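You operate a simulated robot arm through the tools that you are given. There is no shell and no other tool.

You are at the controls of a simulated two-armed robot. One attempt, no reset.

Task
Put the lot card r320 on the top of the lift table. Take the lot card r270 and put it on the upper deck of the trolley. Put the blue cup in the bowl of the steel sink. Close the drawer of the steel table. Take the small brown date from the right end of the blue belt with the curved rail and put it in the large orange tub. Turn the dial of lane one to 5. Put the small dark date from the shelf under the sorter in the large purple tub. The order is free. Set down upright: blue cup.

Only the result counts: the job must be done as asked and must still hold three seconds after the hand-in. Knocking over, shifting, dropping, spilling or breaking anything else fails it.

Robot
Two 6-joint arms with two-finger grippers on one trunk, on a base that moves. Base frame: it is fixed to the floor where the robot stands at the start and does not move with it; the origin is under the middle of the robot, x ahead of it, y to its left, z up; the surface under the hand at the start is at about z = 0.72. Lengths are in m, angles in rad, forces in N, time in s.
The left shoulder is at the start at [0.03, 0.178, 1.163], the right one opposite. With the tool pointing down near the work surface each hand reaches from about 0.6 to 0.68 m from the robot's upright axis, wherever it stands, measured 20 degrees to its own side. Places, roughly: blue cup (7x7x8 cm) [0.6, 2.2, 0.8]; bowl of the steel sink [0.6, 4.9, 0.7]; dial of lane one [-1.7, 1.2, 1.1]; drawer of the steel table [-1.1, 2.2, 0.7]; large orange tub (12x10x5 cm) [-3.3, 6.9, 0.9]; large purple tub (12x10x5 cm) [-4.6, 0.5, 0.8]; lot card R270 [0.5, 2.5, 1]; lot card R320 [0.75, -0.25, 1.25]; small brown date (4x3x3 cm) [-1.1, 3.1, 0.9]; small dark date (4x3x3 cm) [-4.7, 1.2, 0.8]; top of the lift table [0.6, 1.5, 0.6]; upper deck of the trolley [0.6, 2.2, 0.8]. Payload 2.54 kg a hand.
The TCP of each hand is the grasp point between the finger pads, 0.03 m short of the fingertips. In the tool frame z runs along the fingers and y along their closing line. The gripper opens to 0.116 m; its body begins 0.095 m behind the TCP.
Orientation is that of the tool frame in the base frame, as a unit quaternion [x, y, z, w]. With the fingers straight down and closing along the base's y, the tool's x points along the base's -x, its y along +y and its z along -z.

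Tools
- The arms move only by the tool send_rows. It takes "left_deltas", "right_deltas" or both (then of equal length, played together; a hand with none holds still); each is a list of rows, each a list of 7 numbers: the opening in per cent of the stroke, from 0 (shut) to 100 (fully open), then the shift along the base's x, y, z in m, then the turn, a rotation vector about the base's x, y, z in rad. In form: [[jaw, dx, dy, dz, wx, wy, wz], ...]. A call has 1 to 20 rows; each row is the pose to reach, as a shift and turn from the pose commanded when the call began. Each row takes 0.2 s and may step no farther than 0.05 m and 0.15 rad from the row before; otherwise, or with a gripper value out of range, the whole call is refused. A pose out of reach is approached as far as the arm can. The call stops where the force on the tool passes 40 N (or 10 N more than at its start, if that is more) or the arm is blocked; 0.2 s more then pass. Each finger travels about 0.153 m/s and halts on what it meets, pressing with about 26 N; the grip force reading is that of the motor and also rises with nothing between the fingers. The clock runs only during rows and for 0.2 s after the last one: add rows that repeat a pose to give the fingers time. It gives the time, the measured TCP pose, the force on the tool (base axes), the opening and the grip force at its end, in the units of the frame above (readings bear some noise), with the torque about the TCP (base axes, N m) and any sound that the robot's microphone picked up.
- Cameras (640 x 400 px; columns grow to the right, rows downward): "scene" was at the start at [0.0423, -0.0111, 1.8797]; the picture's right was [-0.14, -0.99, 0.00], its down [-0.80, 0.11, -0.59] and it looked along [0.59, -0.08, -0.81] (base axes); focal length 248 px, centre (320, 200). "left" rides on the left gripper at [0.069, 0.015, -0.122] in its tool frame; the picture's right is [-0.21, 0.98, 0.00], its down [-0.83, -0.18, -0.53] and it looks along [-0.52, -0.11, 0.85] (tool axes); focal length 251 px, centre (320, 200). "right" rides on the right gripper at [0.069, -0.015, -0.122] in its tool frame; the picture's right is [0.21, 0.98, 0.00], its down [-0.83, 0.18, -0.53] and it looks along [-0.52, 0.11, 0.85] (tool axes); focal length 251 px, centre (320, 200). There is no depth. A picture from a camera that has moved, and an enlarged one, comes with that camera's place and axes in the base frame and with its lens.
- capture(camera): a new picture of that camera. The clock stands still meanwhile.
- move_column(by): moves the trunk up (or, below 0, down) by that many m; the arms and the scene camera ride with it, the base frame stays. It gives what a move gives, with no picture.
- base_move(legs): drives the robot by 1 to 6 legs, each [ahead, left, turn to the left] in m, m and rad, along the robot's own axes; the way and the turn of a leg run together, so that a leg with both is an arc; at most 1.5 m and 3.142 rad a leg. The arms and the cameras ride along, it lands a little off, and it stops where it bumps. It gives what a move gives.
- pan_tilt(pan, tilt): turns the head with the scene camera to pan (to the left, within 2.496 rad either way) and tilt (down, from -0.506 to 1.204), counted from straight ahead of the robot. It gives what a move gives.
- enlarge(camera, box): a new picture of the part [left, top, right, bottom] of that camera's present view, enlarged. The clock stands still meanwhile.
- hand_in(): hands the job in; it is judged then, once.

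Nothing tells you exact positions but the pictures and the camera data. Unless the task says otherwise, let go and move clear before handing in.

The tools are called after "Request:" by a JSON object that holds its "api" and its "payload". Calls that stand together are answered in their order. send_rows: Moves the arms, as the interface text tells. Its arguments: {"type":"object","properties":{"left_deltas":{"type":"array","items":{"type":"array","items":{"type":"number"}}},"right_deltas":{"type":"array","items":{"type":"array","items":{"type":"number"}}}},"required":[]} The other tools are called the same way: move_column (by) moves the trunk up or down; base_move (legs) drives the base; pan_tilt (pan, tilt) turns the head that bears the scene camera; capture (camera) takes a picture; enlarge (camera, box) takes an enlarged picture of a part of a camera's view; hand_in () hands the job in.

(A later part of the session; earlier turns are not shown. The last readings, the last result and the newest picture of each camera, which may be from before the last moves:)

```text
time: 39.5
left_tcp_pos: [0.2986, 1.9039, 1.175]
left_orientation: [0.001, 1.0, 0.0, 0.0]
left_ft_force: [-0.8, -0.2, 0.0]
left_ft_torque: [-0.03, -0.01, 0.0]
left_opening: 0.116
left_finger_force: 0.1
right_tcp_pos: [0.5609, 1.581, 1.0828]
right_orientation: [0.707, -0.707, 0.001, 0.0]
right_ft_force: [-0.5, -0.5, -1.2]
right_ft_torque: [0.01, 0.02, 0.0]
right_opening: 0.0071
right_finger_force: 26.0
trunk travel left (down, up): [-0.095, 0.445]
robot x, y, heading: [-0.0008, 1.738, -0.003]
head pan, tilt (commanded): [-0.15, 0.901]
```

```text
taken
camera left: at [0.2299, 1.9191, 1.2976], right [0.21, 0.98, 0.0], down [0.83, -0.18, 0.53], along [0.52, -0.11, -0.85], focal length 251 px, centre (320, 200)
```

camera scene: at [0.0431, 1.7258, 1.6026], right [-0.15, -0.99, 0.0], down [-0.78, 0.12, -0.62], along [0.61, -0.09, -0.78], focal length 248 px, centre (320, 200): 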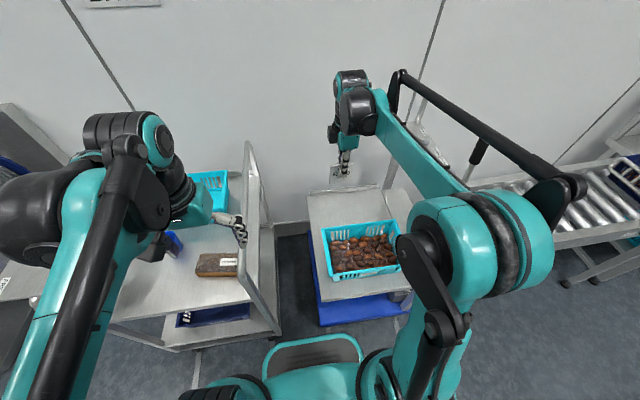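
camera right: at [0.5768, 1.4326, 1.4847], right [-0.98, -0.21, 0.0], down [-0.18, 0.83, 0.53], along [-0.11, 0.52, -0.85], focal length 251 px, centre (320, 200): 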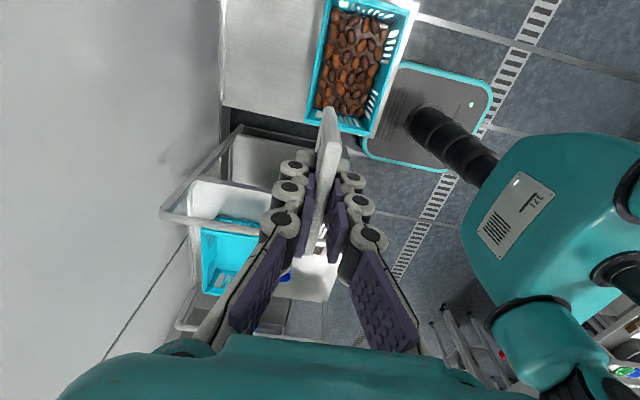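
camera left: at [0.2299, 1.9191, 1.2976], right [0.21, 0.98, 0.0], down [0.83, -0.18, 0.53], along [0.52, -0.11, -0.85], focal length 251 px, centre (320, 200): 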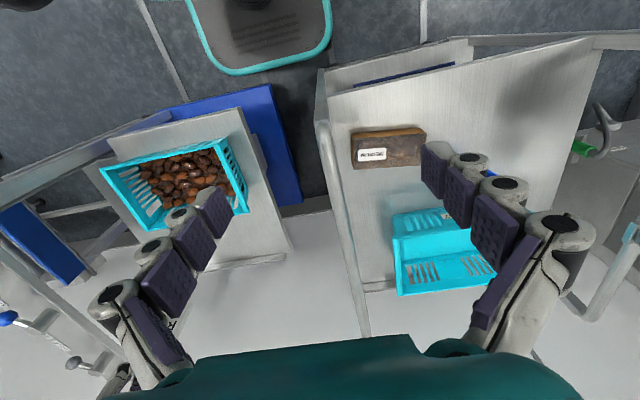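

Now I extend the right hand over the free strip and lower it partway.

Request:
{"api": "send_rows", "payload": {"right_deltas": [[0, 0.04, -0.015, 0, 0, 0, 0], [0, 0.08, -0.03, -0.02, 0, 0, 0], [0, 0.12, -0.045, -0.05, 0, 0, 0], [0, 0.145, -0.06, -0.09, 0, 0, 0], [0, 0.145, -0.06, -0.13, 0, 0, 0], [0, 0.145, -0.06, -0.17, 0, 0, 0], [0, 0.145, -0.06, -0.21, 0, 0, 0], [0, 0.145, -0.06, -0.25, 0, 0, 0], [0, 0.145, -0.06, -0.28, 0, 0, 0]]}}

Request:
{"api": "enlarge", "payload": {"camera": "scene", "box": [280, 120, 440, 280]}}

Request:
{"api": "capture", "payload": {"camera": "right"}}

Request:
{"api": "enlarge", "payload": {"camera": "left", "box": [60, 100, 320, 300]}}

```text
refused: row 3 steps farther than a row can; nothing moved
```

```text
2.50 times, centred on (360, 200) of scene
camera zoom: at [0.0431, 1.7258, 1.6026], right [-0.15, -0.99, 0.0], down [-0.78, 0.12, -0.62], along [0.61, -0.09, -0.78], focal length 620 px, centre (220, 200)
```

zoom: 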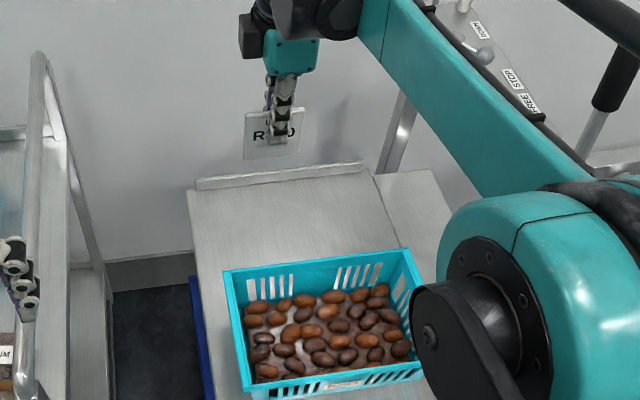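

```text
taken
camera right: at [0.5762, 1.5115, 1.205], right [-0.98, -0.21, 0.0], down [-0.18, 0.83, 0.53], along [-0.11, 0.52, -0.85], focal length 251 px, centre (320, 200)
```

right: 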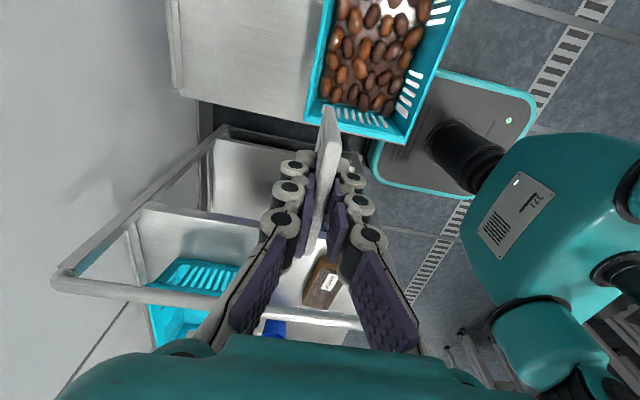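

```text
2.00 times, centred on (190, 200) of left
camera zoom: at [0.2299, 1.9191, 1.2976], right [0.21, 0.98, 0.0], down [0.83, -0.18, 0.53], along [0.52, -0.11, -0.85], focal length 503 px, centre (580, 200)
```

zoom: 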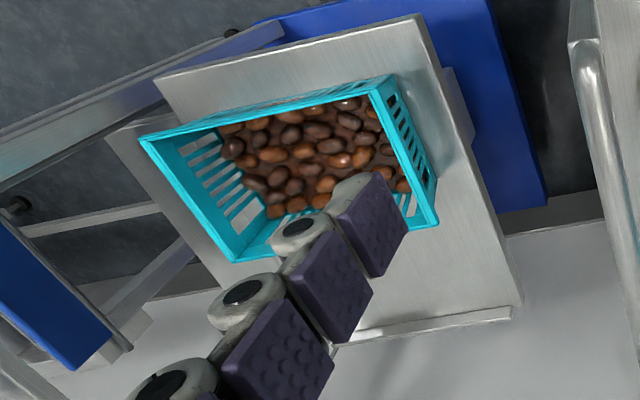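

The row step was too large; I resend with smaller steps.

Request:
{"api": "send_rows", "payload": {"right_deltas": [[0, 0.04, -0.015, 0, 0, 0, 0], [0, 0.08, -0.03, 0, 0, 0, 0], [0, 0.12, -0.045, 0, 0, 0, 0], [0, 0.145, -0.06, -0.02, 0, 0, 0], [0, 0.145, -0.06, -0.065, 0, 0, 0], [0, 0.145, -0.06, -0.11, 0, 0, 0], [0, 0.145, -0.06, -0.155, 0, 0, 0], [0, 0.145, -0.06, -0.2, 0, 0, 0], [0, 0.145, -0.06, -0.245, 0, 0, 0], [0, 0.145, -0.06, -0.28, 0, 0, 0]]}}

Request:
{"api": "enlarge", "payload": {"camera": "scene", "box": [280, 120, 440, 280]}}

Request:
{"api": "capture", "payload": {"camera": "right"}}

Request:
{"api": "enlarge", "payload": {"camera": "left", "box": [60, 100, 320, 300]}}

```text
time: 41.8
left_tcp_pos: [0.3006, 1.9032, 1.1742]
left_orientation: [0.0, 1.0, -0.001, 0.0]
left_ft_force: [0.2, 1.0, 0.3]
left_ft_torque: [-0.02, 0.0, 0.03]
left_opening: 0.1158
left_finger_force: 0.1
right_tcp_pos: [0.7062, 1.5206, 0.8018]
right_orientation: [-0.706, 0.708, 0.0, 0.0]
right_ft_force: [0.5, -0.6, 0.2]
right_ft_torque: [-0.01, 0.02, -0.05]
right_opening: 0.0071
right_finger_force: 26.4
trunk travel left (down, up): [-0.095, 0.445]
robot x, y, heading: [-0.0029, 1.7402, 0.003]
head pan, tilt (commanded): [-0.15, 0.901]
```

```text
2.50 times, centred on (360, 200) of scene
camera zoom: at [0.0439, 1.7256, 1.6024], right [-0.15, -0.99, 0.0], down [-0.78, 0.12, -0.62], along [0.61, -0.09, -0.78], focal length 620 px, centre (220, 200)
```

zoom: 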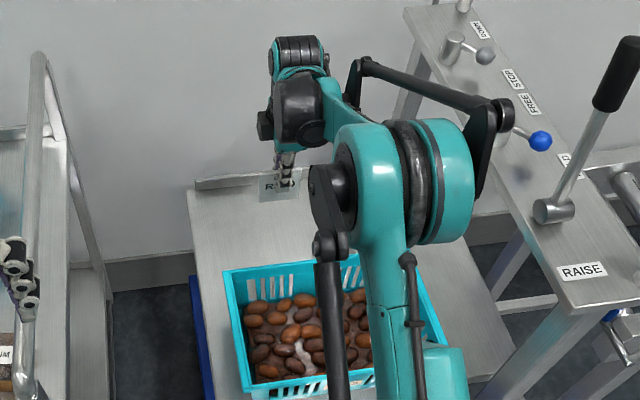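

```text
taken
camera right: at [0.7215, 1.4513, 0.9244], right [-0.98, -0.21, 0.0], down [-0.18, 0.83, 0.53], along [-0.11, 0.52, -0.85], focal length 251 px, centre (320, 200)
```

right: 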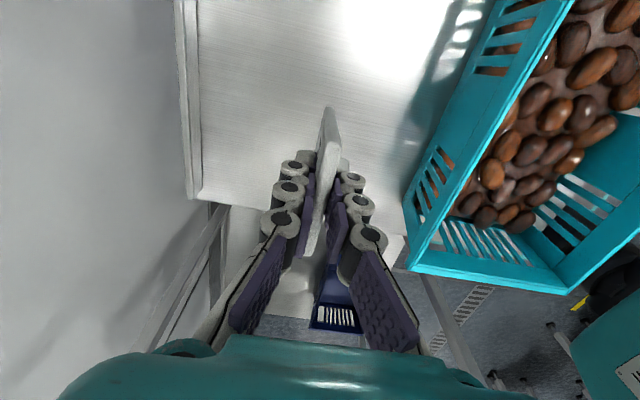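

```text
2.00 times, centred on (190, 200) of left
camera zoom: at [0.2306, 1.9189, 1.2974], right [0.21, 0.98, 0.0], down [0.83, -0.18, 0.53], along [0.52, -0.11, -0.85], focal length 503 px, centre (580, 200)
```

zoom: 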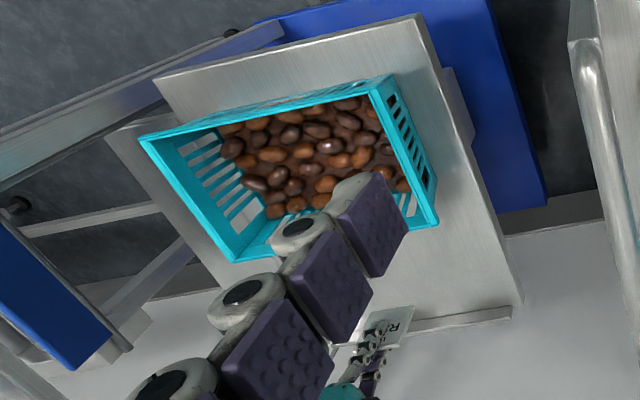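

The hand is over the free strip behind the basket. I tilt slightly (card top toward the wall) and lower to just above the surface.

Request:
{"api": "send_rows", "payload": {"right_deltas": [[0, 0.005, 0, -0.03, 0, 0.08, 0], [0, 0.01, 0, -0.06, 0, 0.16, 0], [0, 0.015, 0, -0.09, 0, 0.25, 0], [0, 0.015, 0, -0.105, 0, 0.25, 0]]}}

Request:
{"api": "send_rows", "payload": {"right_deltas": [[0, 0, 0, -0.005, 0, 0, 0], [0, 0, 0, -0.01, 0, 0, 0]]}}

Request:
{"api": "capture", "payload": {"camera": "right"}}

Request:
{"api": "enlarge", "payload": {"camera": "scene", "box": [320, 160, 400, 240]}}

```text
time: 42.8
left_tcp_pos: [0.2984, 1.9042, 1.1765]
left_orientation: [0.0, 1.0, 0.0, 0.0]
left_ft_force: [0.4, 0.0, -1.2]
left_ft_torque: [0.0, 0.0, -0.03]
left_opening: 0.1159
left_finger_force: 0.1
right_tcp_pos: [0.7117, 1.5215, 0.7037]
right_orientation: [-0.701, 0.702, 0.087, -0.088]
right_ft_force: [-0.1, -1.2, 0.3]
right_ft_torque: [-0.05, -0.04, -0.03]
right_opening: 0.0068
right_finger_force: 26.2
right hand out of reach, approached as far as the arm can: row 3, 4
trunk travel left (down, up): [-0.095, 0.445]
robot x, y, heading: [-0.0002, 1.7389, -0.007]
head pan, tilt (commanded): [-0.15, 0.901]
```

```text
time: 43.4
left_tcp_pos: [0.2993, 1.9032, 1.1762]
left_orientation: [0.0, 1.0, 0.0, 0.0]
left_ft_force: [-1.2, 0.7, -0.4]
left_ft_torque: [0.0, 0.01, -0.03]
left_opening: 0.1162
left_finger_force: 0.1
right_tcp_pos: [0.7076, 1.5201, 0.6943]
right_orientation: [-0.701, 0.702, 0.087, -0.086]
right_ft_force: [-0.1, -0.8, -0.4]
right_ft_torque: [-0.04, 0.01, -0.02]
right_opening: 0.0066
right_finger_force: 26.0
right hand out of reach, approached as far as the arm can: row 2
trunk travel left (down, up): [-0.095, 0.445]
robot x, y, heading: [-0.0018, 1.7391, 0.003]
head pan, tilt (commanded): [-0.15, 0.901]
```

```text
taken
camera right: at [0.7524, 1.4525, 0.8093], right [-0.95, -0.21, 0.24], down [-0.04, 0.83, 0.56], along [-0.32, 0.52, -0.79], focal length 251 px, centre (320, 200)
```

right: 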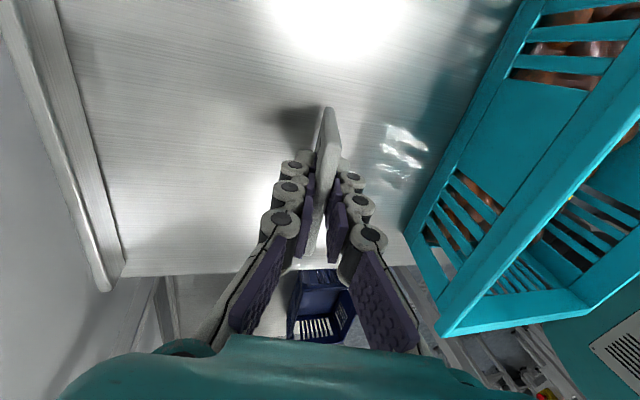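

```text
5.00 times, centred on (360, 200) of scene
camera zoom: at [0.0433, 1.7258, 1.6024], right [-0.15, -0.99, 0.0], down [-0.78, 0.12, -0.62], along [0.61, -0.09, -0.78], focal length 1241 px, centre (120, 200)
```

zoom: 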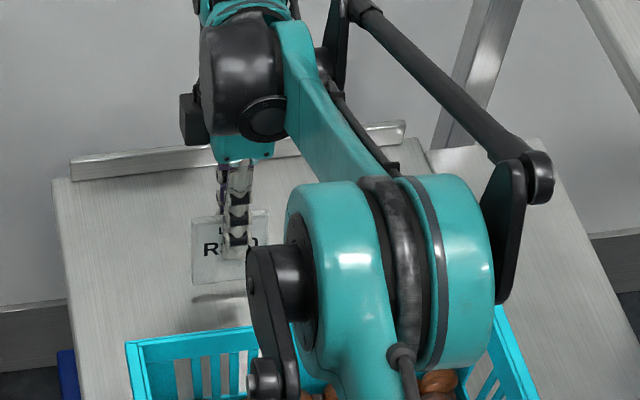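

The arm is at its reach limit here, so I use the trunk to come down the last few centimetres, checking the force.

Request:
{"api": "move_column", "payload": {"by": -0.02}}

Request:
{"api": "enlarge", "payload": {"camera": "scene", "box": [320, 160, 400, 240]}}

Request:
{"api": "enlarge", "payload": {"camera": "right", "box": [240, 70, 400, 270]}}

```text
time: 44.0
left_tcp_pos: [0.297, 1.9044, 1.1549]
left_orientation: [0.0, 1.0, 0.0, 0.001]
left_ft_force: [0.6, 0.5, 0.0]
left_ft_torque: [-0.01, 0.02, 0.02]
left_opening: 0.1161
left_finger_force: 0.1
right_tcp_pos: [0.707, 1.5206, 0.6767]
right_orientation: [-0.701, 0.702, 0.087, -0.087]
right_ft_force: [-2.4, -0.7, 19.4]
right_ft_torque: [-0.07, 0.35, 0.03]
right_opening: 0.0068
right_finger_force: 26.6
trunk travel left (down, up): [-0.075, 0.465]
robot x, y, heading: [-0.0006, 1.7351, 0.004]
head pan, tilt (commanded): [-0.15, 0.901]
```

```text
5.00 times, centred on (360, 200) of scene
camera zoom: at [0.041, 1.7264, 1.5827], right [-0.15, -0.99, 0.0], down [-0.77, 0.12, -0.62], along [0.62, -0.09, -0.78], focal length 1241 px, centre (120, 200)
```

zoom: 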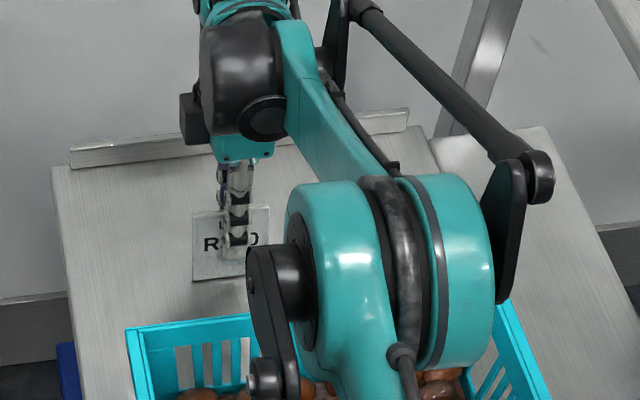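

```text
2.00 times, centred on (320, 170) of right
camera zoom: at [0.7512, 1.4528, 0.7914], right [-0.95, -0.21, 0.24], down [-0.04, 0.83, 0.56], along [-0.32, 0.52, -0.79], focal length 503 px, centre (320, 260)
```

zoom: 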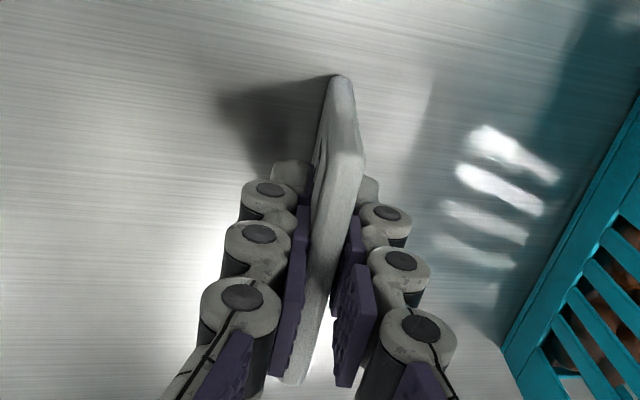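

The card's bottom edge touches the table (19 N). I ease off and open gradually so the card leans on the back finger, then check.

Request:
{"api": "send_rows", "payload": {"right_deltas": [[0, 0, 0, 0.003, 0, 0, 0], [10, 0, 0, 0.003, 0, 0, 0], [20, 0, 0, 0.003, 0, 0, 0], [30, 0, 0, 0.003, 0, 0, 0], [40, 0, 0, 0.003, 0, 0, 0], [50, 0, 0, 0.003, 0, 0, 0], [50, 0, 0, 0.003, 0, 0, 0]]}}

Request:
{"api": "enlarge", "payload": {"camera": "right", "box": [220, 50, 420, 270]}}

Request:
{"api": "enlarge", "payload": {"camera": "scene", "box": [320, 160, 400, 240]}}

```text
time: 45.6
left_tcp_pos: [0.2998, 1.9038, 1.1551]
left_orientation: [0.0, 1.0, 0.0, 0.0]
left_ft_force: [-0.2, -0.1, 0.2]
left_ft_torque: [-0.01, -0.01, -0.01]
left_opening: 0.1158
left_finger_force: 0.1
right_tcp_pos: [0.7076, 1.5223, 0.6771]
right_orientation: [0.702, -0.701, -0.087, 0.086]
right_ft_force: [0.0, 0.2, 0.4]
right_ft_torque: [0.02, 0.02, 0.01]
right_opening: 0.0581
right_finger_force: 0.0
trunk travel left (down, up): [-0.075, 0.465]
robot x, y, heading: [0.0024, 1.7407, 0.001]
head pan, tilt (commanded): [-0.15, 0.901]
```

```text
1.82 times, centred on (320, 160) of right
camera zoom: at [0.7523, 1.4527, 0.7925], right [-0.95, -0.21, 0.24], down [-0.04, 0.83, 0.56], along [-0.32, 0.52, -0.79], focal length 457 px, centre (320, 273)
```

zoom: 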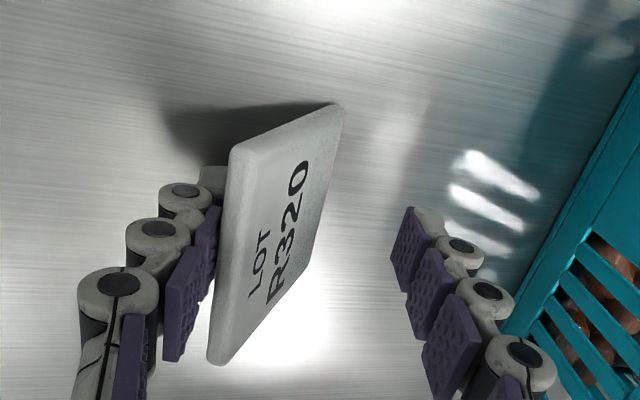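

```text
5.00 times, centred on (360, 200) of scene
camera zoom: at [0.0432, 1.7258, 1.5824], right [-0.15, -0.99, 0.0], down [-0.78, 0.12, -0.62], along [0.61, -0.09, -0.78], focal length 1241 px, centre (120, 200)
```

zoom: 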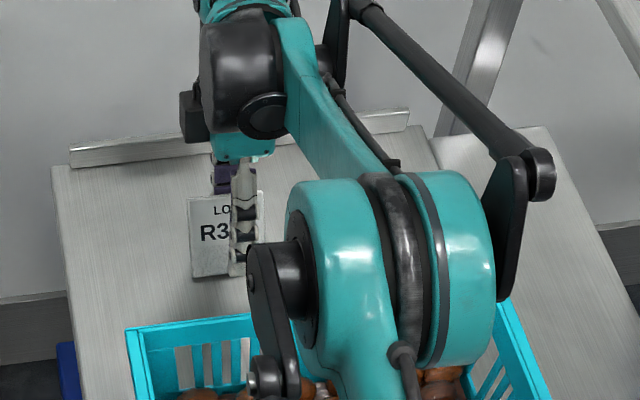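

The card leans on the back finger as planned. I raise the hand so it lies down backward onto the table.

Request:
{"api": "send_rows", "payload": {"right_deltas": [[50, 0, 0, 0.01, 0, 0, 0], [50, 0, 0, 0.02, 0, 0, 0], [50, 0, 0, 0.035, 0, 0, 0], [50, 0, 0, 0.055, 0, 0, 0], [50, -0.01, 0, 0.08, 0, 0, 0], [50, -0.01, 0, 0.12, 0, 0, 0], [50, -0.01, 0, 0.16, 0, 0, 0], [50, -0.01, 0, 0.2, 0, 0, 0]]}}

Request:
{"api": "capture", "payload": {"camera": "right"}}

Request:
{"api": "enlarge", "payload": {"camera": "scene", "box": [280, 120, 440, 280]}}

```text
time: 47.4
left_tcp_pos: [0.2987, 1.9039, 1.1546]
left_orientation: [0.0, 1.0, 0.0, 0.0]
left_ft_force: [-0.3, -0.2, 0.2]
left_ft_torque: [-0.02, -0.08, 0.01]
left_opening: 0.1159
left_finger_force: 0.0
right_tcp_pos: [0.6981, 1.5209, 0.8802]
right_orientation: [0.702, -0.702, -0.087, 0.087]
right_ft_force: [-0.1, 0.6, -0.3]
right_ft_torque: [-0.04, -0.01, 0.0]
right_opening: 0.058
right_finger_force: 0.1
trunk travel left (down, up): [-0.075, 0.465]
robot x, y, heading: [-0.0019, 1.7373, 0.0]
head pan, tilt (commanded): [-0.15, 0.901]
```

```text
taken
camera right: at [0.7422, 1.4525, 0.9948], right [-0.95, -0.21, 0.24], down [-0.05, 0.83, 0.56], along [-0.32, 0.52, -0.79], focal length 251 px, centre (320, 200)
```

right: 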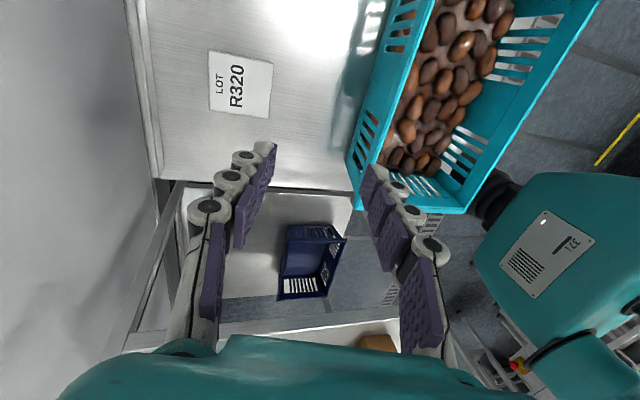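

```text
2.50 times, centred on (360, 200) of scene
camera zoom: at [0.0425, 1.7261, 1.5825], right [-0.15, -0.99, 0.0], down [-0.77, 0.12, -0.62], along [0.61, -0.09, -0.78], focal length 620 px, centre (220, 200)
```

zoom: 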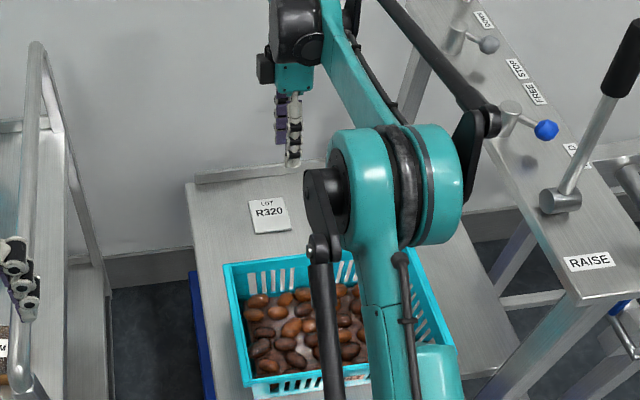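

R320 lies flat on the lift table top. I raise the trunk, retract the right hand, and back off to approach the trolley and R270.

Request:
{"api": "move_column", "payload": {"by": 0.3}}

Request:
{"api": "send_rows", "payload": {"right_deltas": [[60, -0.03, 0, 0.03, 0, -0.08, 0], [60, -0.06, -0.01, 0.06, 0, -0.16, 0], [60, -0.1, -0.02, 0.09, 0, -0.25, 0], [60, -0.14, -0.03, 0.11, 0, -0.25, 0], [60, -0.18, -0.04, 0.13, 0, -0.25, 0], [60, -0.22, -0.05, 0.15, 0, -0.25, 0], [60, -0.26, -0.06, 0.17, 0, -0.25, 0], [60, -0.3, -0.06, 0.18, 0, -0.25, 0]]}}

Request:
{"api": "base_move", "payload": {"legs": [[-0.25, 0, 0], [0, 0.5, 0]]}}

Request:
{"api": "pan_tilt", "payload": {"pan": 0.0, "tilt": 0.75}}

Request:
{"api": "capture", "payload": {"camera": "scene"}}

Request:
{"api": "capture", "payload": {"camera": "left"}}

Request:
{"api": "capture", "payload": {"camera": "right"}}

```text
time: 50.4
left_tcp_pos: [0.2985, 1.904, 1.4548]
left_orientation: [0.0, 1.0, 0.0, 0.0]
left_ft_force: [0.0, -0.2, 0.0]
left_ft_torque: [0.0, 0.03, -0.03]
left_opening: 0.116
left_finger_force: 0.1
right_tcp_pos: [0.699, 1.5212, 1.1787]
right_orientation: [-0.701, 0.702, 0.086, -0.087]
right_ft_force: [-0.4, -0.2, 0.1]
right_ft_torque: [0.0, 0.0, 0.0]
right_opening: 0.0582
right_finger_force: 0.2
trunk travel left (down, up): [-0.375, 0.165]
robot x, y, heading: [-0.0005, 1.7392, 0.001]
head pan, tilt (commanded): [-0.15, 0.901]
```

```text
refused: row 3 steps farther than a row can; nothing moved
```

```text
time: 54.8
left_tcp_pos: [0.0391, 2.4038, 1.4565]
left_orientation: [-0.009, 1.0, 0.0, 0.0]
left_ft_force: [-0.6, -0.5, 0.1]
left_ft_torque: [0.01, 0.03, 0.01]
left_opening: 0.1159
left_finger_force: 0.0
right_tcp_pos: [0.4449, 2.0288, 1.1783]
right_orientation: [0.707, -0.697, -0.087, 0.087]
right_ft_force: [-0.1, 0.7, 0.4]
right_ft_torque: [-0.01, 0.01, -0.01]
right_opening: 0.058
right_finger_force: 0.2
trunk travel left (down, up): [-0.375, 0.165]
robot x, y, heading: [-0.2611, 2.232, 0.018]
head pan, tilt (commanded): [-0.15, 0.901]
```

```text
time: 55.5
left_tcp_pos: [0.0387, 2.4034, 1.4554]
left_orientation: [-0.009, 1.0, 0.0, 0.0]
left_ft_force: [0.0, -0.4, -0.5]
left_ft_torque: [0.01, 0.0, -0.01]
left_opening: 0.1162
left_finger_force: 0.2
right_tcp_pos: [0.4425, 2.0288, 1.1787]
right_orientation: [0.707, -0.697, -0.086, 0.087]
right_ft_force: [0.2, -0.1, -0.5]
right_ft_torque: [0.01, 0.0, 0.02]
right_opening: 0.058
right_finger_force: 0.1
trunk travel left (down, up): [-0.375, 0.165]
robot x, y, heading: [-0.2563, 2.2347, 0.016]
head pan, tilt (commanded): [0.0, 0.75]
```

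```text
taken
camera scene: at [-0.2066, 2.2331, 1.8943], right [0.02, -1.0, 0.0], down [-0.68, -0.01, -0.73], along [0.73, 0.01, -0.68], focal length 248 px, centre (320, 200)
```

scene: 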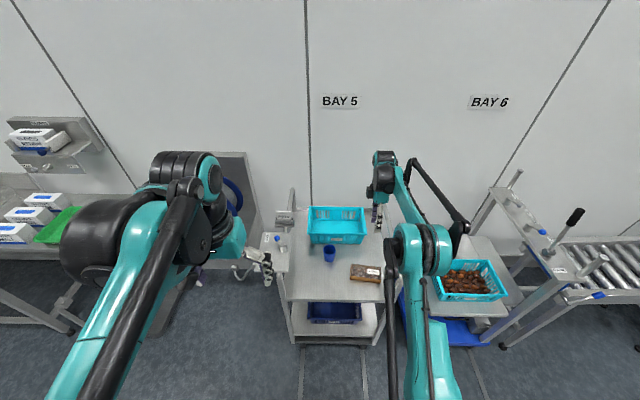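

```text
taken
camera left: at [-0.0311, 2.418, 1.5774], right [0.2, 0.98, 0.0], down [0.83, -0.17, 0.53], along [0.52, -0.11, -0.85], focal length 251 px, centre (320, 200)
```

left: 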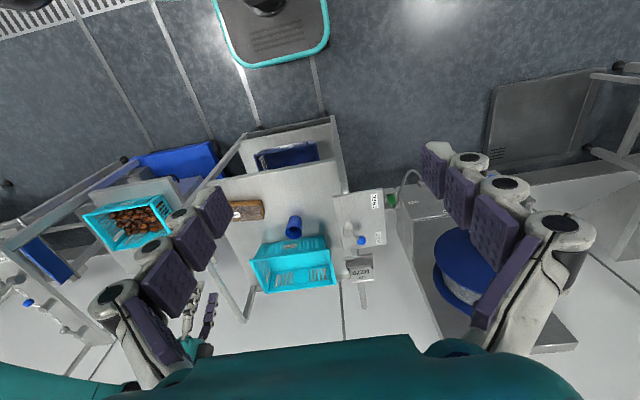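

```text
taken
camera right: at [0.4893, 1.9599, 1.294], right [-0.94, -0.23, 0.24], down [-0.06, 0.83, 0.56], along [-0.33, 0.52, -0.79], focal length 251 px, centre (320, 200)
```

right: 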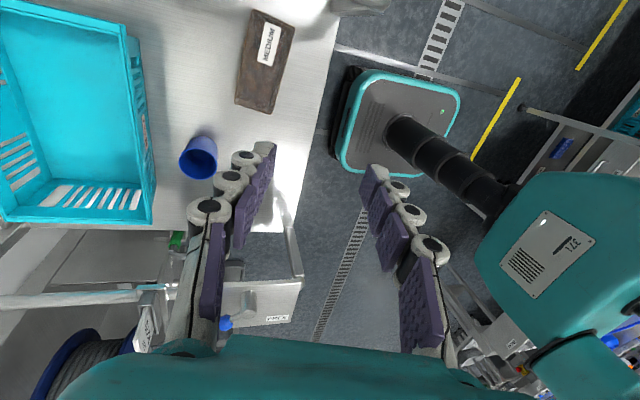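

The arm rows were refused for step size, but nothing was touched. I enlarge to measure the cup and the R270 card before moving on.

Request:
{"api": "enlarge", "payload": {"camera": "scene", "box": [240, 180, 400, 310]}}

Request:
{"api": "enlarge", "payload": {"camera": "left", "box": [220, 160, 420, 320]}}

Request:
{"api": "enlarge", "payload": {"camera": "right", "box": [100, 80, 340, 330]}}

```text
3.08 times, centred on (320, 245) of scene
camera zoom: at [-0.2066, 2.2331, 1.8943], right [0.02, -1.0, 0.0], down [-0.68, -0.01, -0.73], along [0.73, 0.01, -0.68], focal length 763 px, centre (320, 62)
```

zoom: 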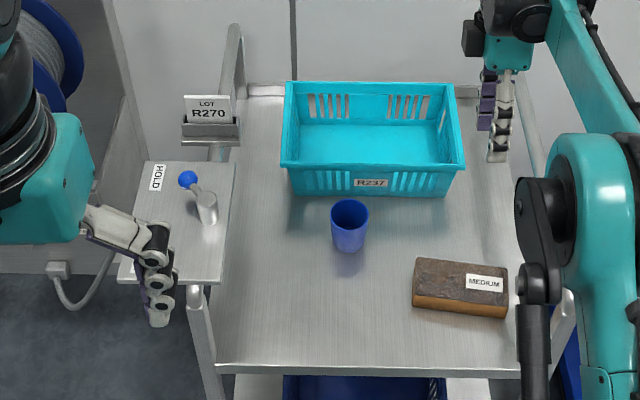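

```text
2.50 times, centred on (320, 240) of left
camera zoom: at [-0.0311, 2.418, 1.5774], right [0.2, 0.98, 0.0], down [0.83, -0.17, 0.53], along [0.52, -0.11, -0.85], focal length 629 px, centre (320, 100)
```

zoom: 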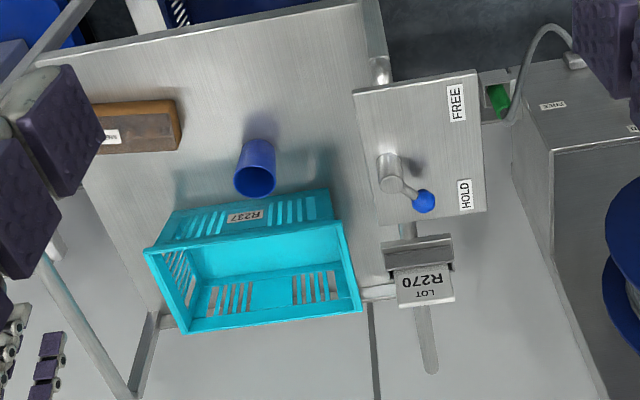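

```text
1.60 times, centred on (220, 205) of right
camera zoom: at [0.4893, 1.9599, 1.294], right [-0.94, -0.23, 0.24], down [-0.06, 0.83, 0.56], along [-0.33, 0.52, -0.79], focal length 402 px, centre (480, 192)
```

zoom: 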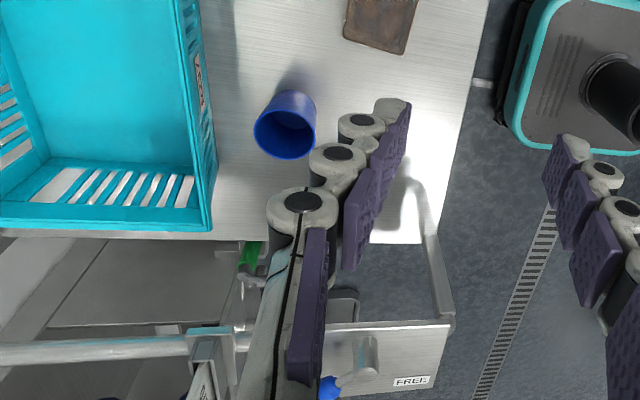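

R270's top centre is about [0.630, 2.420, 1.035] and the cup is at about [0.556, 2.193]. First I retract and unrotate the right hand in small steps.

Request:
{"api": "send_rows", "payload": {"right_deltas": [[60, -0.03, 0, 0.03, 0, -0.08, 0], [60, -0.06, 0, 0.06, 0, -0.16, 0], [60, -0.09, 0, 0.09, 0, -0.25, 0], [60, -0.12, 0, 0.12, 0, -0.25, 0], [60, -0.15, 0, 0.15, 0, -0.25, 0], [60, -0.19, 0, 0.17, 0, -0.25, 0], [60, -0.22, 0, 0.19, 0, -0.25, 0]]}}

Request:
{"api": "send_rows", "payload": {"right_deltas": [[70, 0, -0.01, 0, 0, 0, -0.14], [80, 0, -0.02, 0, 0, 0, -0.28], [90, 0, -0.03, 0, 0, 0, -0.42], [100, 0, -0.04, 0, 0, 0, -0.56], [100, 0, -0.05, 0, 0, 0, -0.7], [100, 0, -0.06, 0, 0, 0, -0.85], [100, 0, -0.06, 0, 0, 0, -1.0], [100, 0, -0.06, 0, 0, 0, -1.15], [100, 0, -0.06, 0, 0, 0, -1.3], [100, 0, -0.06, 0, 0, 0, -1.44], [100, 0, -0.06, 0, 0, 0, -1.57]], "left_deltas": [[90, 0, 0, 0, 0, 0, -0.14], [80, 0, 0, 0, 0, 0, -0.28], [70, 0, 0, 0, 0, 0, -0.42], [60, 0, 0, 0, 0, 0, -0.56], [50, 0, 0, 0, 0, 0, -0.7], [50, 0, 0, 0, 0, 0, -0.85], [50, 0, 0, 0, 0, 0, -1.0], [50, 0, 0, 0, 0, 0, -1.15], [50, 0, 0, 0, 0, 0, -1.3], [50, 0, 0, 0, 0, 0, -1.44], [50, 0, 0, 0, 0, 0, -1.57]]}}

Request:
{"api": "capture", "payload": {"camera": "scene"}}

Request:
{"api": "capture", "payload": {"camera": "left"}}

```text
time: 57.1
left_tcp_pos: [0.038, 2.4047, 1.4552]
left_orientation: [-0.009, 1.0, 0.0, 0.0]
left_ft_force: [-0.4, -0.5, 0.1]
left_ft_torque: [-0.01, -0.05, 0.0]
left_opening: 0.1161
left_finger_force: 0.0
right_tcp_pos: [0.2205, 2.028, 1.3696]
right_orientation: [0.713, -0.702, 0.004, 0.0]
right_ft_force: [-0.5, 0.7, 0.0]
right_ft_torque: [-0.03, -0.04, -0.01]
right_opening: 0.0696
right_finger_force: 0.1
trunk travel left (down, up): [-0.375, 0.165]
robot x, y, heading: [-0.2564, 2.2325, 0.016]
head pan, tilt (commanded): [0.0, 0.75]
```

```text
time: 59.5
left_tcp_pos: [0.0377, 2.4046, 1.4544]
left_orientation: [0.702, 0.713, 0.0, 0.001]
left_ft_force: [-0.6, -1.3, -0.3]
left_ft_torque: [0.0, -0.02, 0.03]
left_opening: 0.0578
left_finger_force: 0.1
right_tcp_pos: [0.2234, 1.9673, 1.37]
right_orientation: [-0.007, 1.0, -0.002, -0.003]
right_ft_force: [0.0, 0.2, -0.4]
right_ft_torque: [-0.01, -0.01, 0.05]
right_opening: 0.1161
right_finger_force: 0.1
trunk travel left (down, up): [-0.375, 0.165]
robot x, y, heading: [-0.2578, 2.2292, 0.017]
head pan, tilt (commanded): [0.0, 0.75]
```

```text
taken
camera scene: at [-0.2066, 2.2327, 1.8943], right [0.02, -1.0, 0.0], down [-0.68, -0.01, -0.73], along [0.73, 0.01, -0.68], focal length 248 px, centre (320, 200)
```

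scene: 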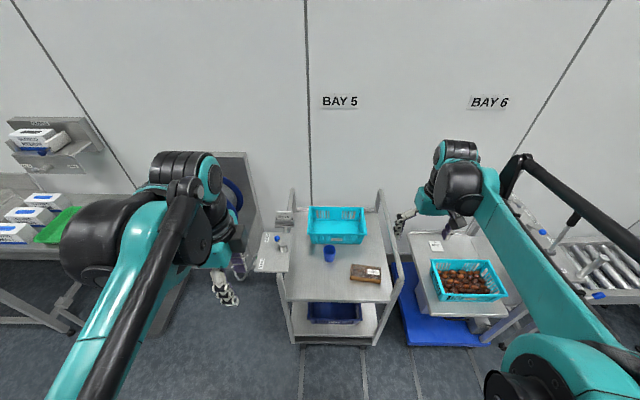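

```text
taken
camera left: at [0.0524, 2.4734, 1.5773], right [0.98, -0.2, 0.0], down [-0.17, -0.83, 0.53], along [-0.11, -0.52, -0.85], focal length 251 px, centre (320, 200)
```

left: 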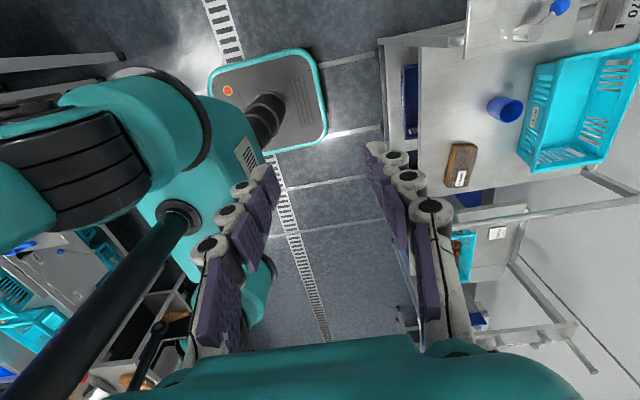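

I drive toward the trolley so the left hand can reach R270, keeping the base short of the trolley front (x≈0.32).

Request:
{"api": "base_move", "payload": {"legs": [[0.235, 0.03, -0.0165]]}}

Request:
{"api": "pan_tilt", "payload": {"pan": 0.15, "tilt": 0.85}}

Request:
{"api": "capture", "payload": {"camera": "scene"}}

Request:
{"api": "enlarge", "payload": {"camera": "scene", "box": [200, 100, 360, 260]}}

Request:
{"api": "capture", "payload": {"camera": "right"}}

```text
time: 61.2
left_tcp_pos: [0.2783, 2.4333, 1.4555]
left_orientation: [0.705, 0.709, -0.001, 0.0]
left_ft_force: [0.5, 0.0, -0.2]
left_ft_torque: [-0.01, 0.01, -0.02]
left_opening: 0.058
left_finger_force: 0.0
right_tcp_pos: [0.457, 1.9949, 1.3698]
right_orientation: [-0.002, 1.0, -0.001, -0.003]
right_ft_force: [0.3, 0.4, 0.4]
right_ft_torque: [0.01, 0.0, 0.0]
right_opening: 0.1162
right_finger_force: 0.0
trunk travel left (down, up): [-0.375, 0.165]
robot x, y, heading: [-0.0229, 2.2651, 0.013]
head pan, tilt (commanded): [0.0, 0.75]
```

```text
time: 62.0
left_tcp_pos: [0.2797, 2.4329, 1.4546]
left_orientation: [0.705, 0.709, 0.0, 0.0]
left_ft_force: [0.1, 0.8, 0.5]
left_ft_torque: [-0.01, -0.02, 0.03]
left_opening: 0.0579
left_finger_force: 0.1
right_tcp_pos: [0.4587, 1.9934, 1.3687]
right_orientation: [-0.002, 1.0, -0.002, -0.002]
right_ft_force: [0.2, -0.9, 0.4]
right_ft_torque: [0.02, 0.02, -0.02]
right_opening: 0.1161
right_finger_force: 0.0
trunk travel left (down, up): [-0.375, 0.165]
robot x, y, heading: [-0.0198, 2.2692, 0.006]
head pan, tilt (commanded): [0.15, 0.85]
```

```text
taken
camera scene: at [0.0264, 2.2765, 1.8863], right [0.15, -0.99, 0.0], down [-0.74, -0.12, -0.66], along [0.65, 0.1, -0.75], focal length 248 px, centre (320, 200)
```

scene: 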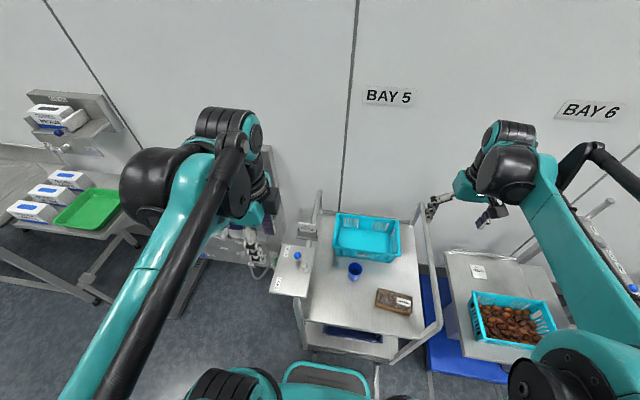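

```text
2.50 times, centred on (280, 180) of scene
camera zoom: at [0.0264, 2.2765, 1.8863], right [0.15, -0.99, 0.0], down [-0.74, -0.12, -0.66], along [0.65, 0.1, -0.75], focal length 620 px, centre (420, 250)
```

zoom: 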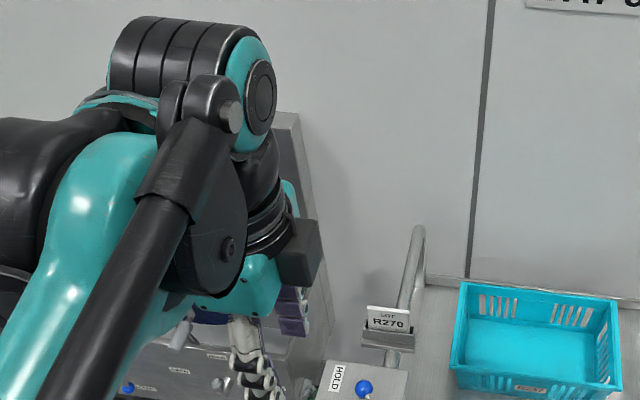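

```text
taken
camera right: at [0.3899, 1.9793, 1.4914], right [-0.22, 0.98, 0.0], down [0.83, 0.19, 0.53], along [0.52, 0.11, -0.85], focal length 251 px, centre (320, 200)
```

right: 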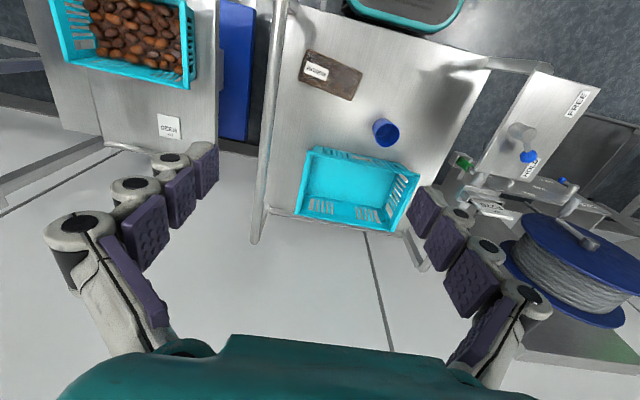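

I bring the left hand over R270 at a safe height.

Request:
{"api": "send_rows", "payload": {"left_deltas": [[50, 0.04, 0, -0.01, 0, 0, 0], [50, 0.08, 0, -0.02, 0, 0, 0], [50, 0.12, -0.003, -0.03, 0, 0, 0], [50, 0.16, -0.006, -0.04, 0, 0, 0], [50, 0.2, -0.009, -0.06, 0, 0, 0], [50, 0.24, -0.013, -0.08, 0, 0, 0], [50, 0.28, -0.013, -0.1, 0, 0, 0], [50, 0.32, -0.013, -0.12, 0, 0, 0], [50, 0.349, -0.013, -0.15, 0, 0, 0], [50, 0.349, -0.013, -0.19, 0, 0, 0], [50, 0.349, -0.013, -0.21, 0, 0, 0]]}}

Request:
{"api": "capture", "payload": {"camera": "left"}}

Request:
{"api": "enlarge", "payload": {"camera": "left", "box": [240, 40, 400, 200]}}

Request:
{"api": "enlarge", "payload": {"camera": "scene", "box": [260, 180, 380, 300]}}

```text
time: 64.3
left_tcp_pos: [0.6275, 2.4208, 1.2452]
left_orientation: [0.706, 0.709, 0.0, 0.0]
left_ft_force: [-0.5, -0.4, 0.0]
left_ft_torque: [0.01, -0.02, 0.03]
left_opening: 0.0579
left_finger_force: 0.1
right_tcp_pos: [0.4577, 1.995, 1.3697]
right_orientation: [-0.002, 1.0, -0.002, -0.003]
right_ft_force: [0.2, -0.4, -0.3]
right_ft_torque: [0.0, 0.01, -0.02]
right_opening: 0.1161
right_finger_force: 0.1
trunk travel left (down, up): [-0.375, 0.165]
robot x, y, heading: [-0.0207, 2.2633, 0.009]
head pan, tilt (commanded): [0.15, 0.85]
```

```text
taken
camera left: at [0.6429, 2.4894, 1.3671], right [0.98, -0.21, 0.0], down [-0.18, -0.83, 0.53], along [-0.11, -0.52, -0.85], focal length 251 px, centre (320, 200)
```

left: 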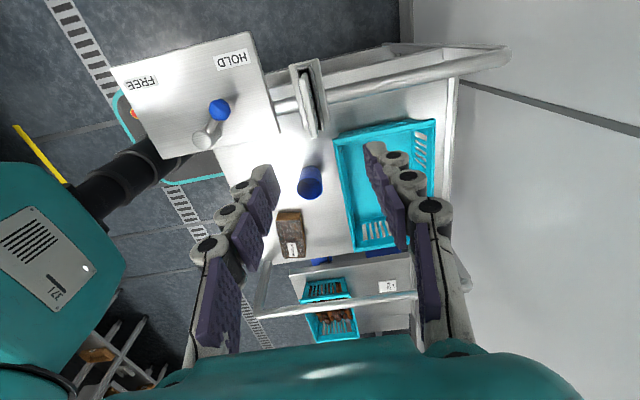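

```text
2.50 times, centred on (320, 120) of left
camera zoom: at [0.6429, 2.4894, 1.3671], right [0.98, -0.21, 0.0], down [-0.18, -0.83, 0.53], along [-0.11, -0.52, -0.85], focal length 629 px, centre (320, 400)
```

zoom: 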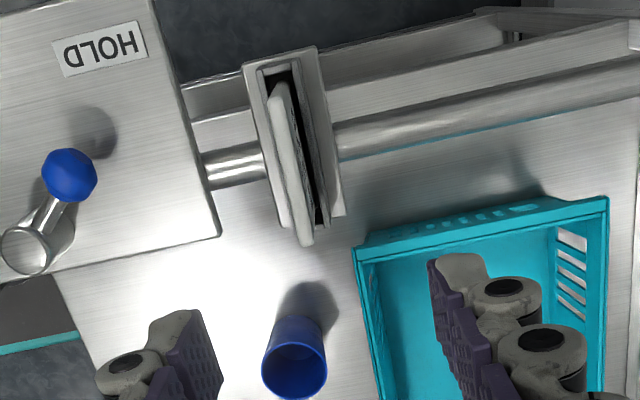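

```text
3.33 times, centred on (320, 240) of scene
camera zoom: at [0.0265, 2.2765, 1.8863], right [0.15, -0.99, 0.0], down [-0.74, -0.12, -0.66], along [0.65, 0.1, -0.75], focal length 827 px, centre (320, 67)
```

zoom: 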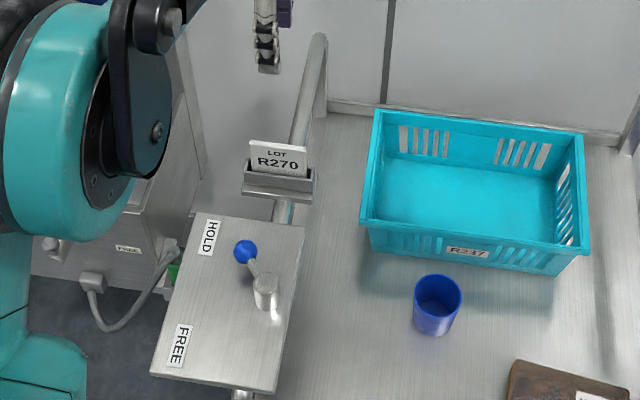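

R270 is centred near [0.618, 2.427] with a slight yaw. I descend partway with matching tilt and yaw, then check.

Request:
{"api": "send_rows", "payload": {"left_deltas": [[50, -0.003, 0.003, -0.035, 0, 0.05, -0.02], [50, -0.006, 0.006, -0.07, 0, 0.1, -0.04], [50, -0.006, 0.006, -0.11, 0, 0.1, -0.04], [50, -0.006, 0.006, -0.145, 0, 0.1, -0.04], [50, -0.006, 0.006, -0.145, 0, 0.1, -0.04]]}}

Request:
{"api": "enlarge", "payload": {"camera": "left", "box": [220, 20, 420, 220]}}

Request:
{"api": "enlarge", "payload": {"camera": "scene", "box": [260, 180, 380, 300]}}

```text
time: 65.5
left_tcp_pos: [0.6188, 2.4261, 1.102]
left_orientation: [0.718, 0.694, -0.036, -0.035]
left_ft_force: [0.1, 0.0, -0.3]
left_ft_torque: [0.01, -0.01, -0.02]
left_opening: 0.0582
left_finger_force: 0.1
right_tcp_pos: [0.4568, 1.9952, 1.3686]
right_orientation: [-0.001, 1.0, -0.001, -0.002]
right_ft_force: [-0.4, -0.2, -0.5]
right_ft_torque: [0.01, -0.03, -0.04]
right_opening: 0.1159
right_finger_force: 0.2
trunk travel left (down, up): [-0.375, 0.165]
robot x, y, heading: [-0.0202, 2.2677, -0.0]
head pan, tilt (commanded): [0.15, 0.85]
```

```text
2.00 times, centred on (320, 120) of left
camera zoom: at [0.6497, 2.4944, 1.2223], right [0.96, -0.25, -0.1], down [-0.16, -0.82, 0.55], along [-0.22, -0.52, -0.83], focal length 503 px, centre (320, 360)
```

zoom: 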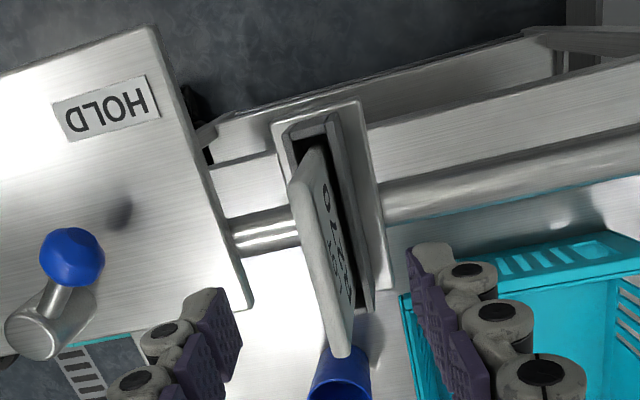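

```text
3.33 times, centred on (320, 240) of scene
camera zoom: at [0.0245, 2.2763, 1.8864], right [0.15, -0.99, 0.0], down [-0.74, -0.12, -0.66], along [0.65, 0.1, -0.75], focal length 827 px, centre (320, 67)
```

zoom: 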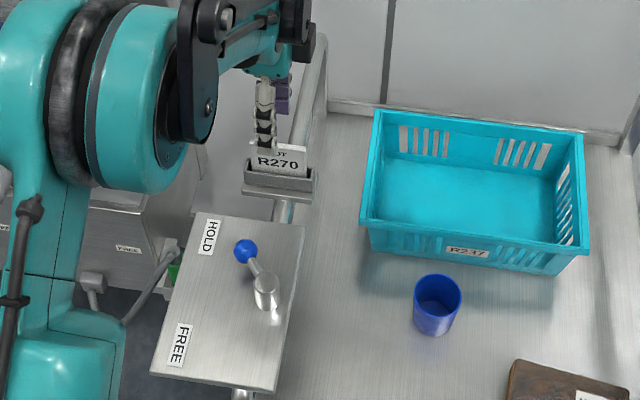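

The card lies on the fingers' mid-plane. I descend along the tool axis and close.

Request:
{"api": "send_rows", "payload": {"left_deltas": [[50, -0.003, 0, -0.03, 0, 0, 0], [50, -0.005, 0, -0.055, 0, 0, 0], [50, -0.007, 0, -0.073, 0, 0, 0], [30, -0.007, 0, -0.073, 0, 0, 0], [15, -0.007, 0, -0.073, 0, 0, 0], [0, -0.007, 0, -0.073, 0, 0, 0], [0, -0.007, 0, -0.073, 0, 0, 0]]}}

Request:
{"api": "enlarge", "payload": {"camera": "left", "box": [220, 20, 420, 220]}}

Request:
{"api": "enlarge", "payload": {"camera": "scene", "box": [260, 180, 380, 300]}}

```text
time: 66.9
left_tcp_pos: [0.6195, 2.4243, 1.0278]
left_orientation: [0.719, 0.694, -0.032, -0.031]
left_ft_force: [-2.4, -0.1, 0.3]
left_ft_torque: [-0.03, -0.25, -0.01]
left_opening: 0.0072
left_finger_force: 26.3
right_tcp_pos: [0.4585, 1.9943, 1.3688]
right_orientation: [-0.001, 1.0, -0.001, -0.003]
right_ft_force: [-0.1, 0.2, -0.1]
right_ft_torque: [-0.01, 0.03, 0.02]
right_opening: 0.116
right_finger_force: 0.1
trunk travel left (down, up): [-0.375, 0.165]
robot x, y, heading: [-0.0198, 2.2665, 0.003]
head pan, tilt (commanded): [0.15, 0.85]
stopped in row 6 (left hand): the force on the tool passed its limit at 45 N (the readings are from after the stop); the commanded pose is now the measured one
```

```text
2.00 times, centred on (320, 120) of left
camera zoom: at [0.6478, 2.4925, 1.148], right [0.96, -0.25, -0.09], down [-0.16, -0.82, 0.55], along [-0.21, -0.52, -0.83], focal length 503 px, centre (320, 360)
```

zoom: 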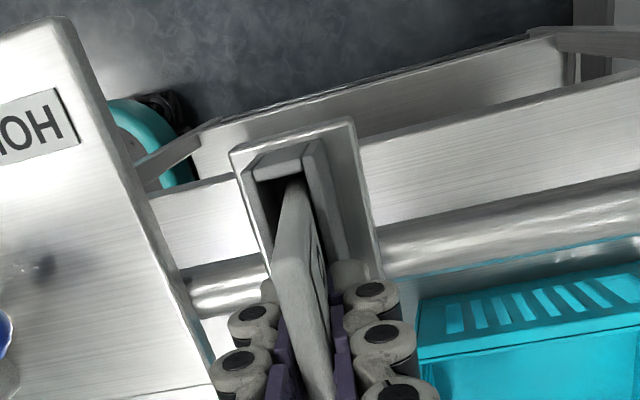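

```text
3.33 times, centred on (320, 240) of scene
camera zoom: at [0.0266, 2.2765, 1.8863], right [0.15, -0.99, 0.0], down [-0.74, -0.12, -0.66], along [0.65, 0.1, -0.75], focal length 827 px, centre (320, 67)
```

zoom: 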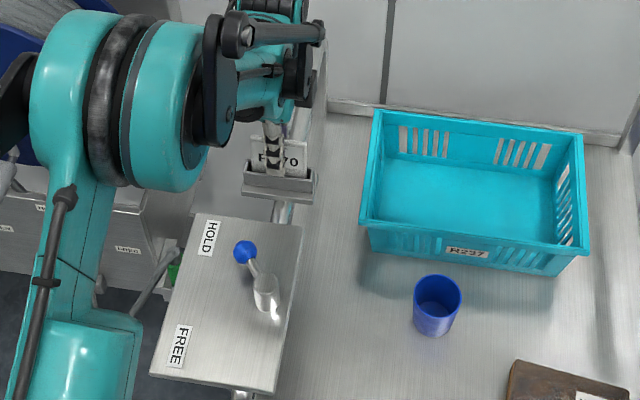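

R270 is gripped (7.2 mm, 26 N). I lift it out along its lean.

Request:
{"api": "send_rows", "payload": {"left_deltas": [[0, 0.001, 0, 0.012, 0, 0, 0], [0, 0.003, 0, 0.028, 0, 0, 0], [0, 0.005, 0, 0.05, 0, 0, 0], [0, 0.005, 0, 0.085, 0, 0, 0], [0, 0.005, 0, 0.12, 0, 0, 0], [0, 0.005, 0, 0.16, 0, 0, 0]]}}

Request:
{"api": "capture", "payload": {"camera": "left"}}

Request:
{"api": "enlarge", "payload": {"camera": "scene", "box": [260, 180, 380, 300]}}

```text
time: 68.3
left_tcp_pos: [0.6237, 2.4244, 1.1894]
left_orientation: [0.718, 0.694, -0.031, -0.031]
left_ft_force: [0.4, -0.5, -0.9]
left_ft_torque: [0.01, 0.0, 0.03]
left_opening: 0.0069
left_finger_force: 25.9
right_tcp_pos: [0.4568, 1.9935, 1.3687]
right_orientation: [-0.002, 1.0, -0.002, -0.003]
right_ft_force: [0.9, -1.0, 0.3]
right_ft_torque: [0.0, -0.01, 0.0]
right_opening: 0.1158
right_finger_force: 0.0
trunk travel left (down, up): [-0.375, 0.165]
robot x, y, heading: [-0.0161, 2.267, 0.0]
head pan, tilt (commanded): [0.15, 0.85]
```

```text
taken
camera left: at [0.6519, 2.4927, 1.309], right [0.96, -0.25, -0.09], down [-0.16, -0.82, 0.55], along [-0.21, -0.52, -0.83], focal length 251 px, centre (320, 200)
```

left: 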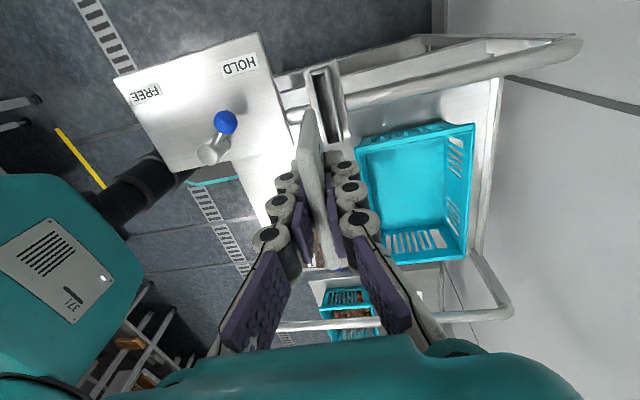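

```text
3.33 times, centred on (320, 240) of scene
camera zoom: at [0.0248, 2.2763, 1.8864], right [0.15, -0.99, 0.0], down [-0.74, -0.12, -0.66], along [0.65, 0.1, -0.75], focal length 827 px, centre (320, 67)
```

zoom: 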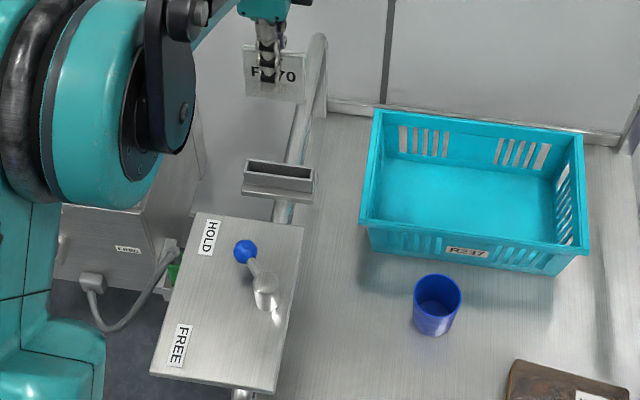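

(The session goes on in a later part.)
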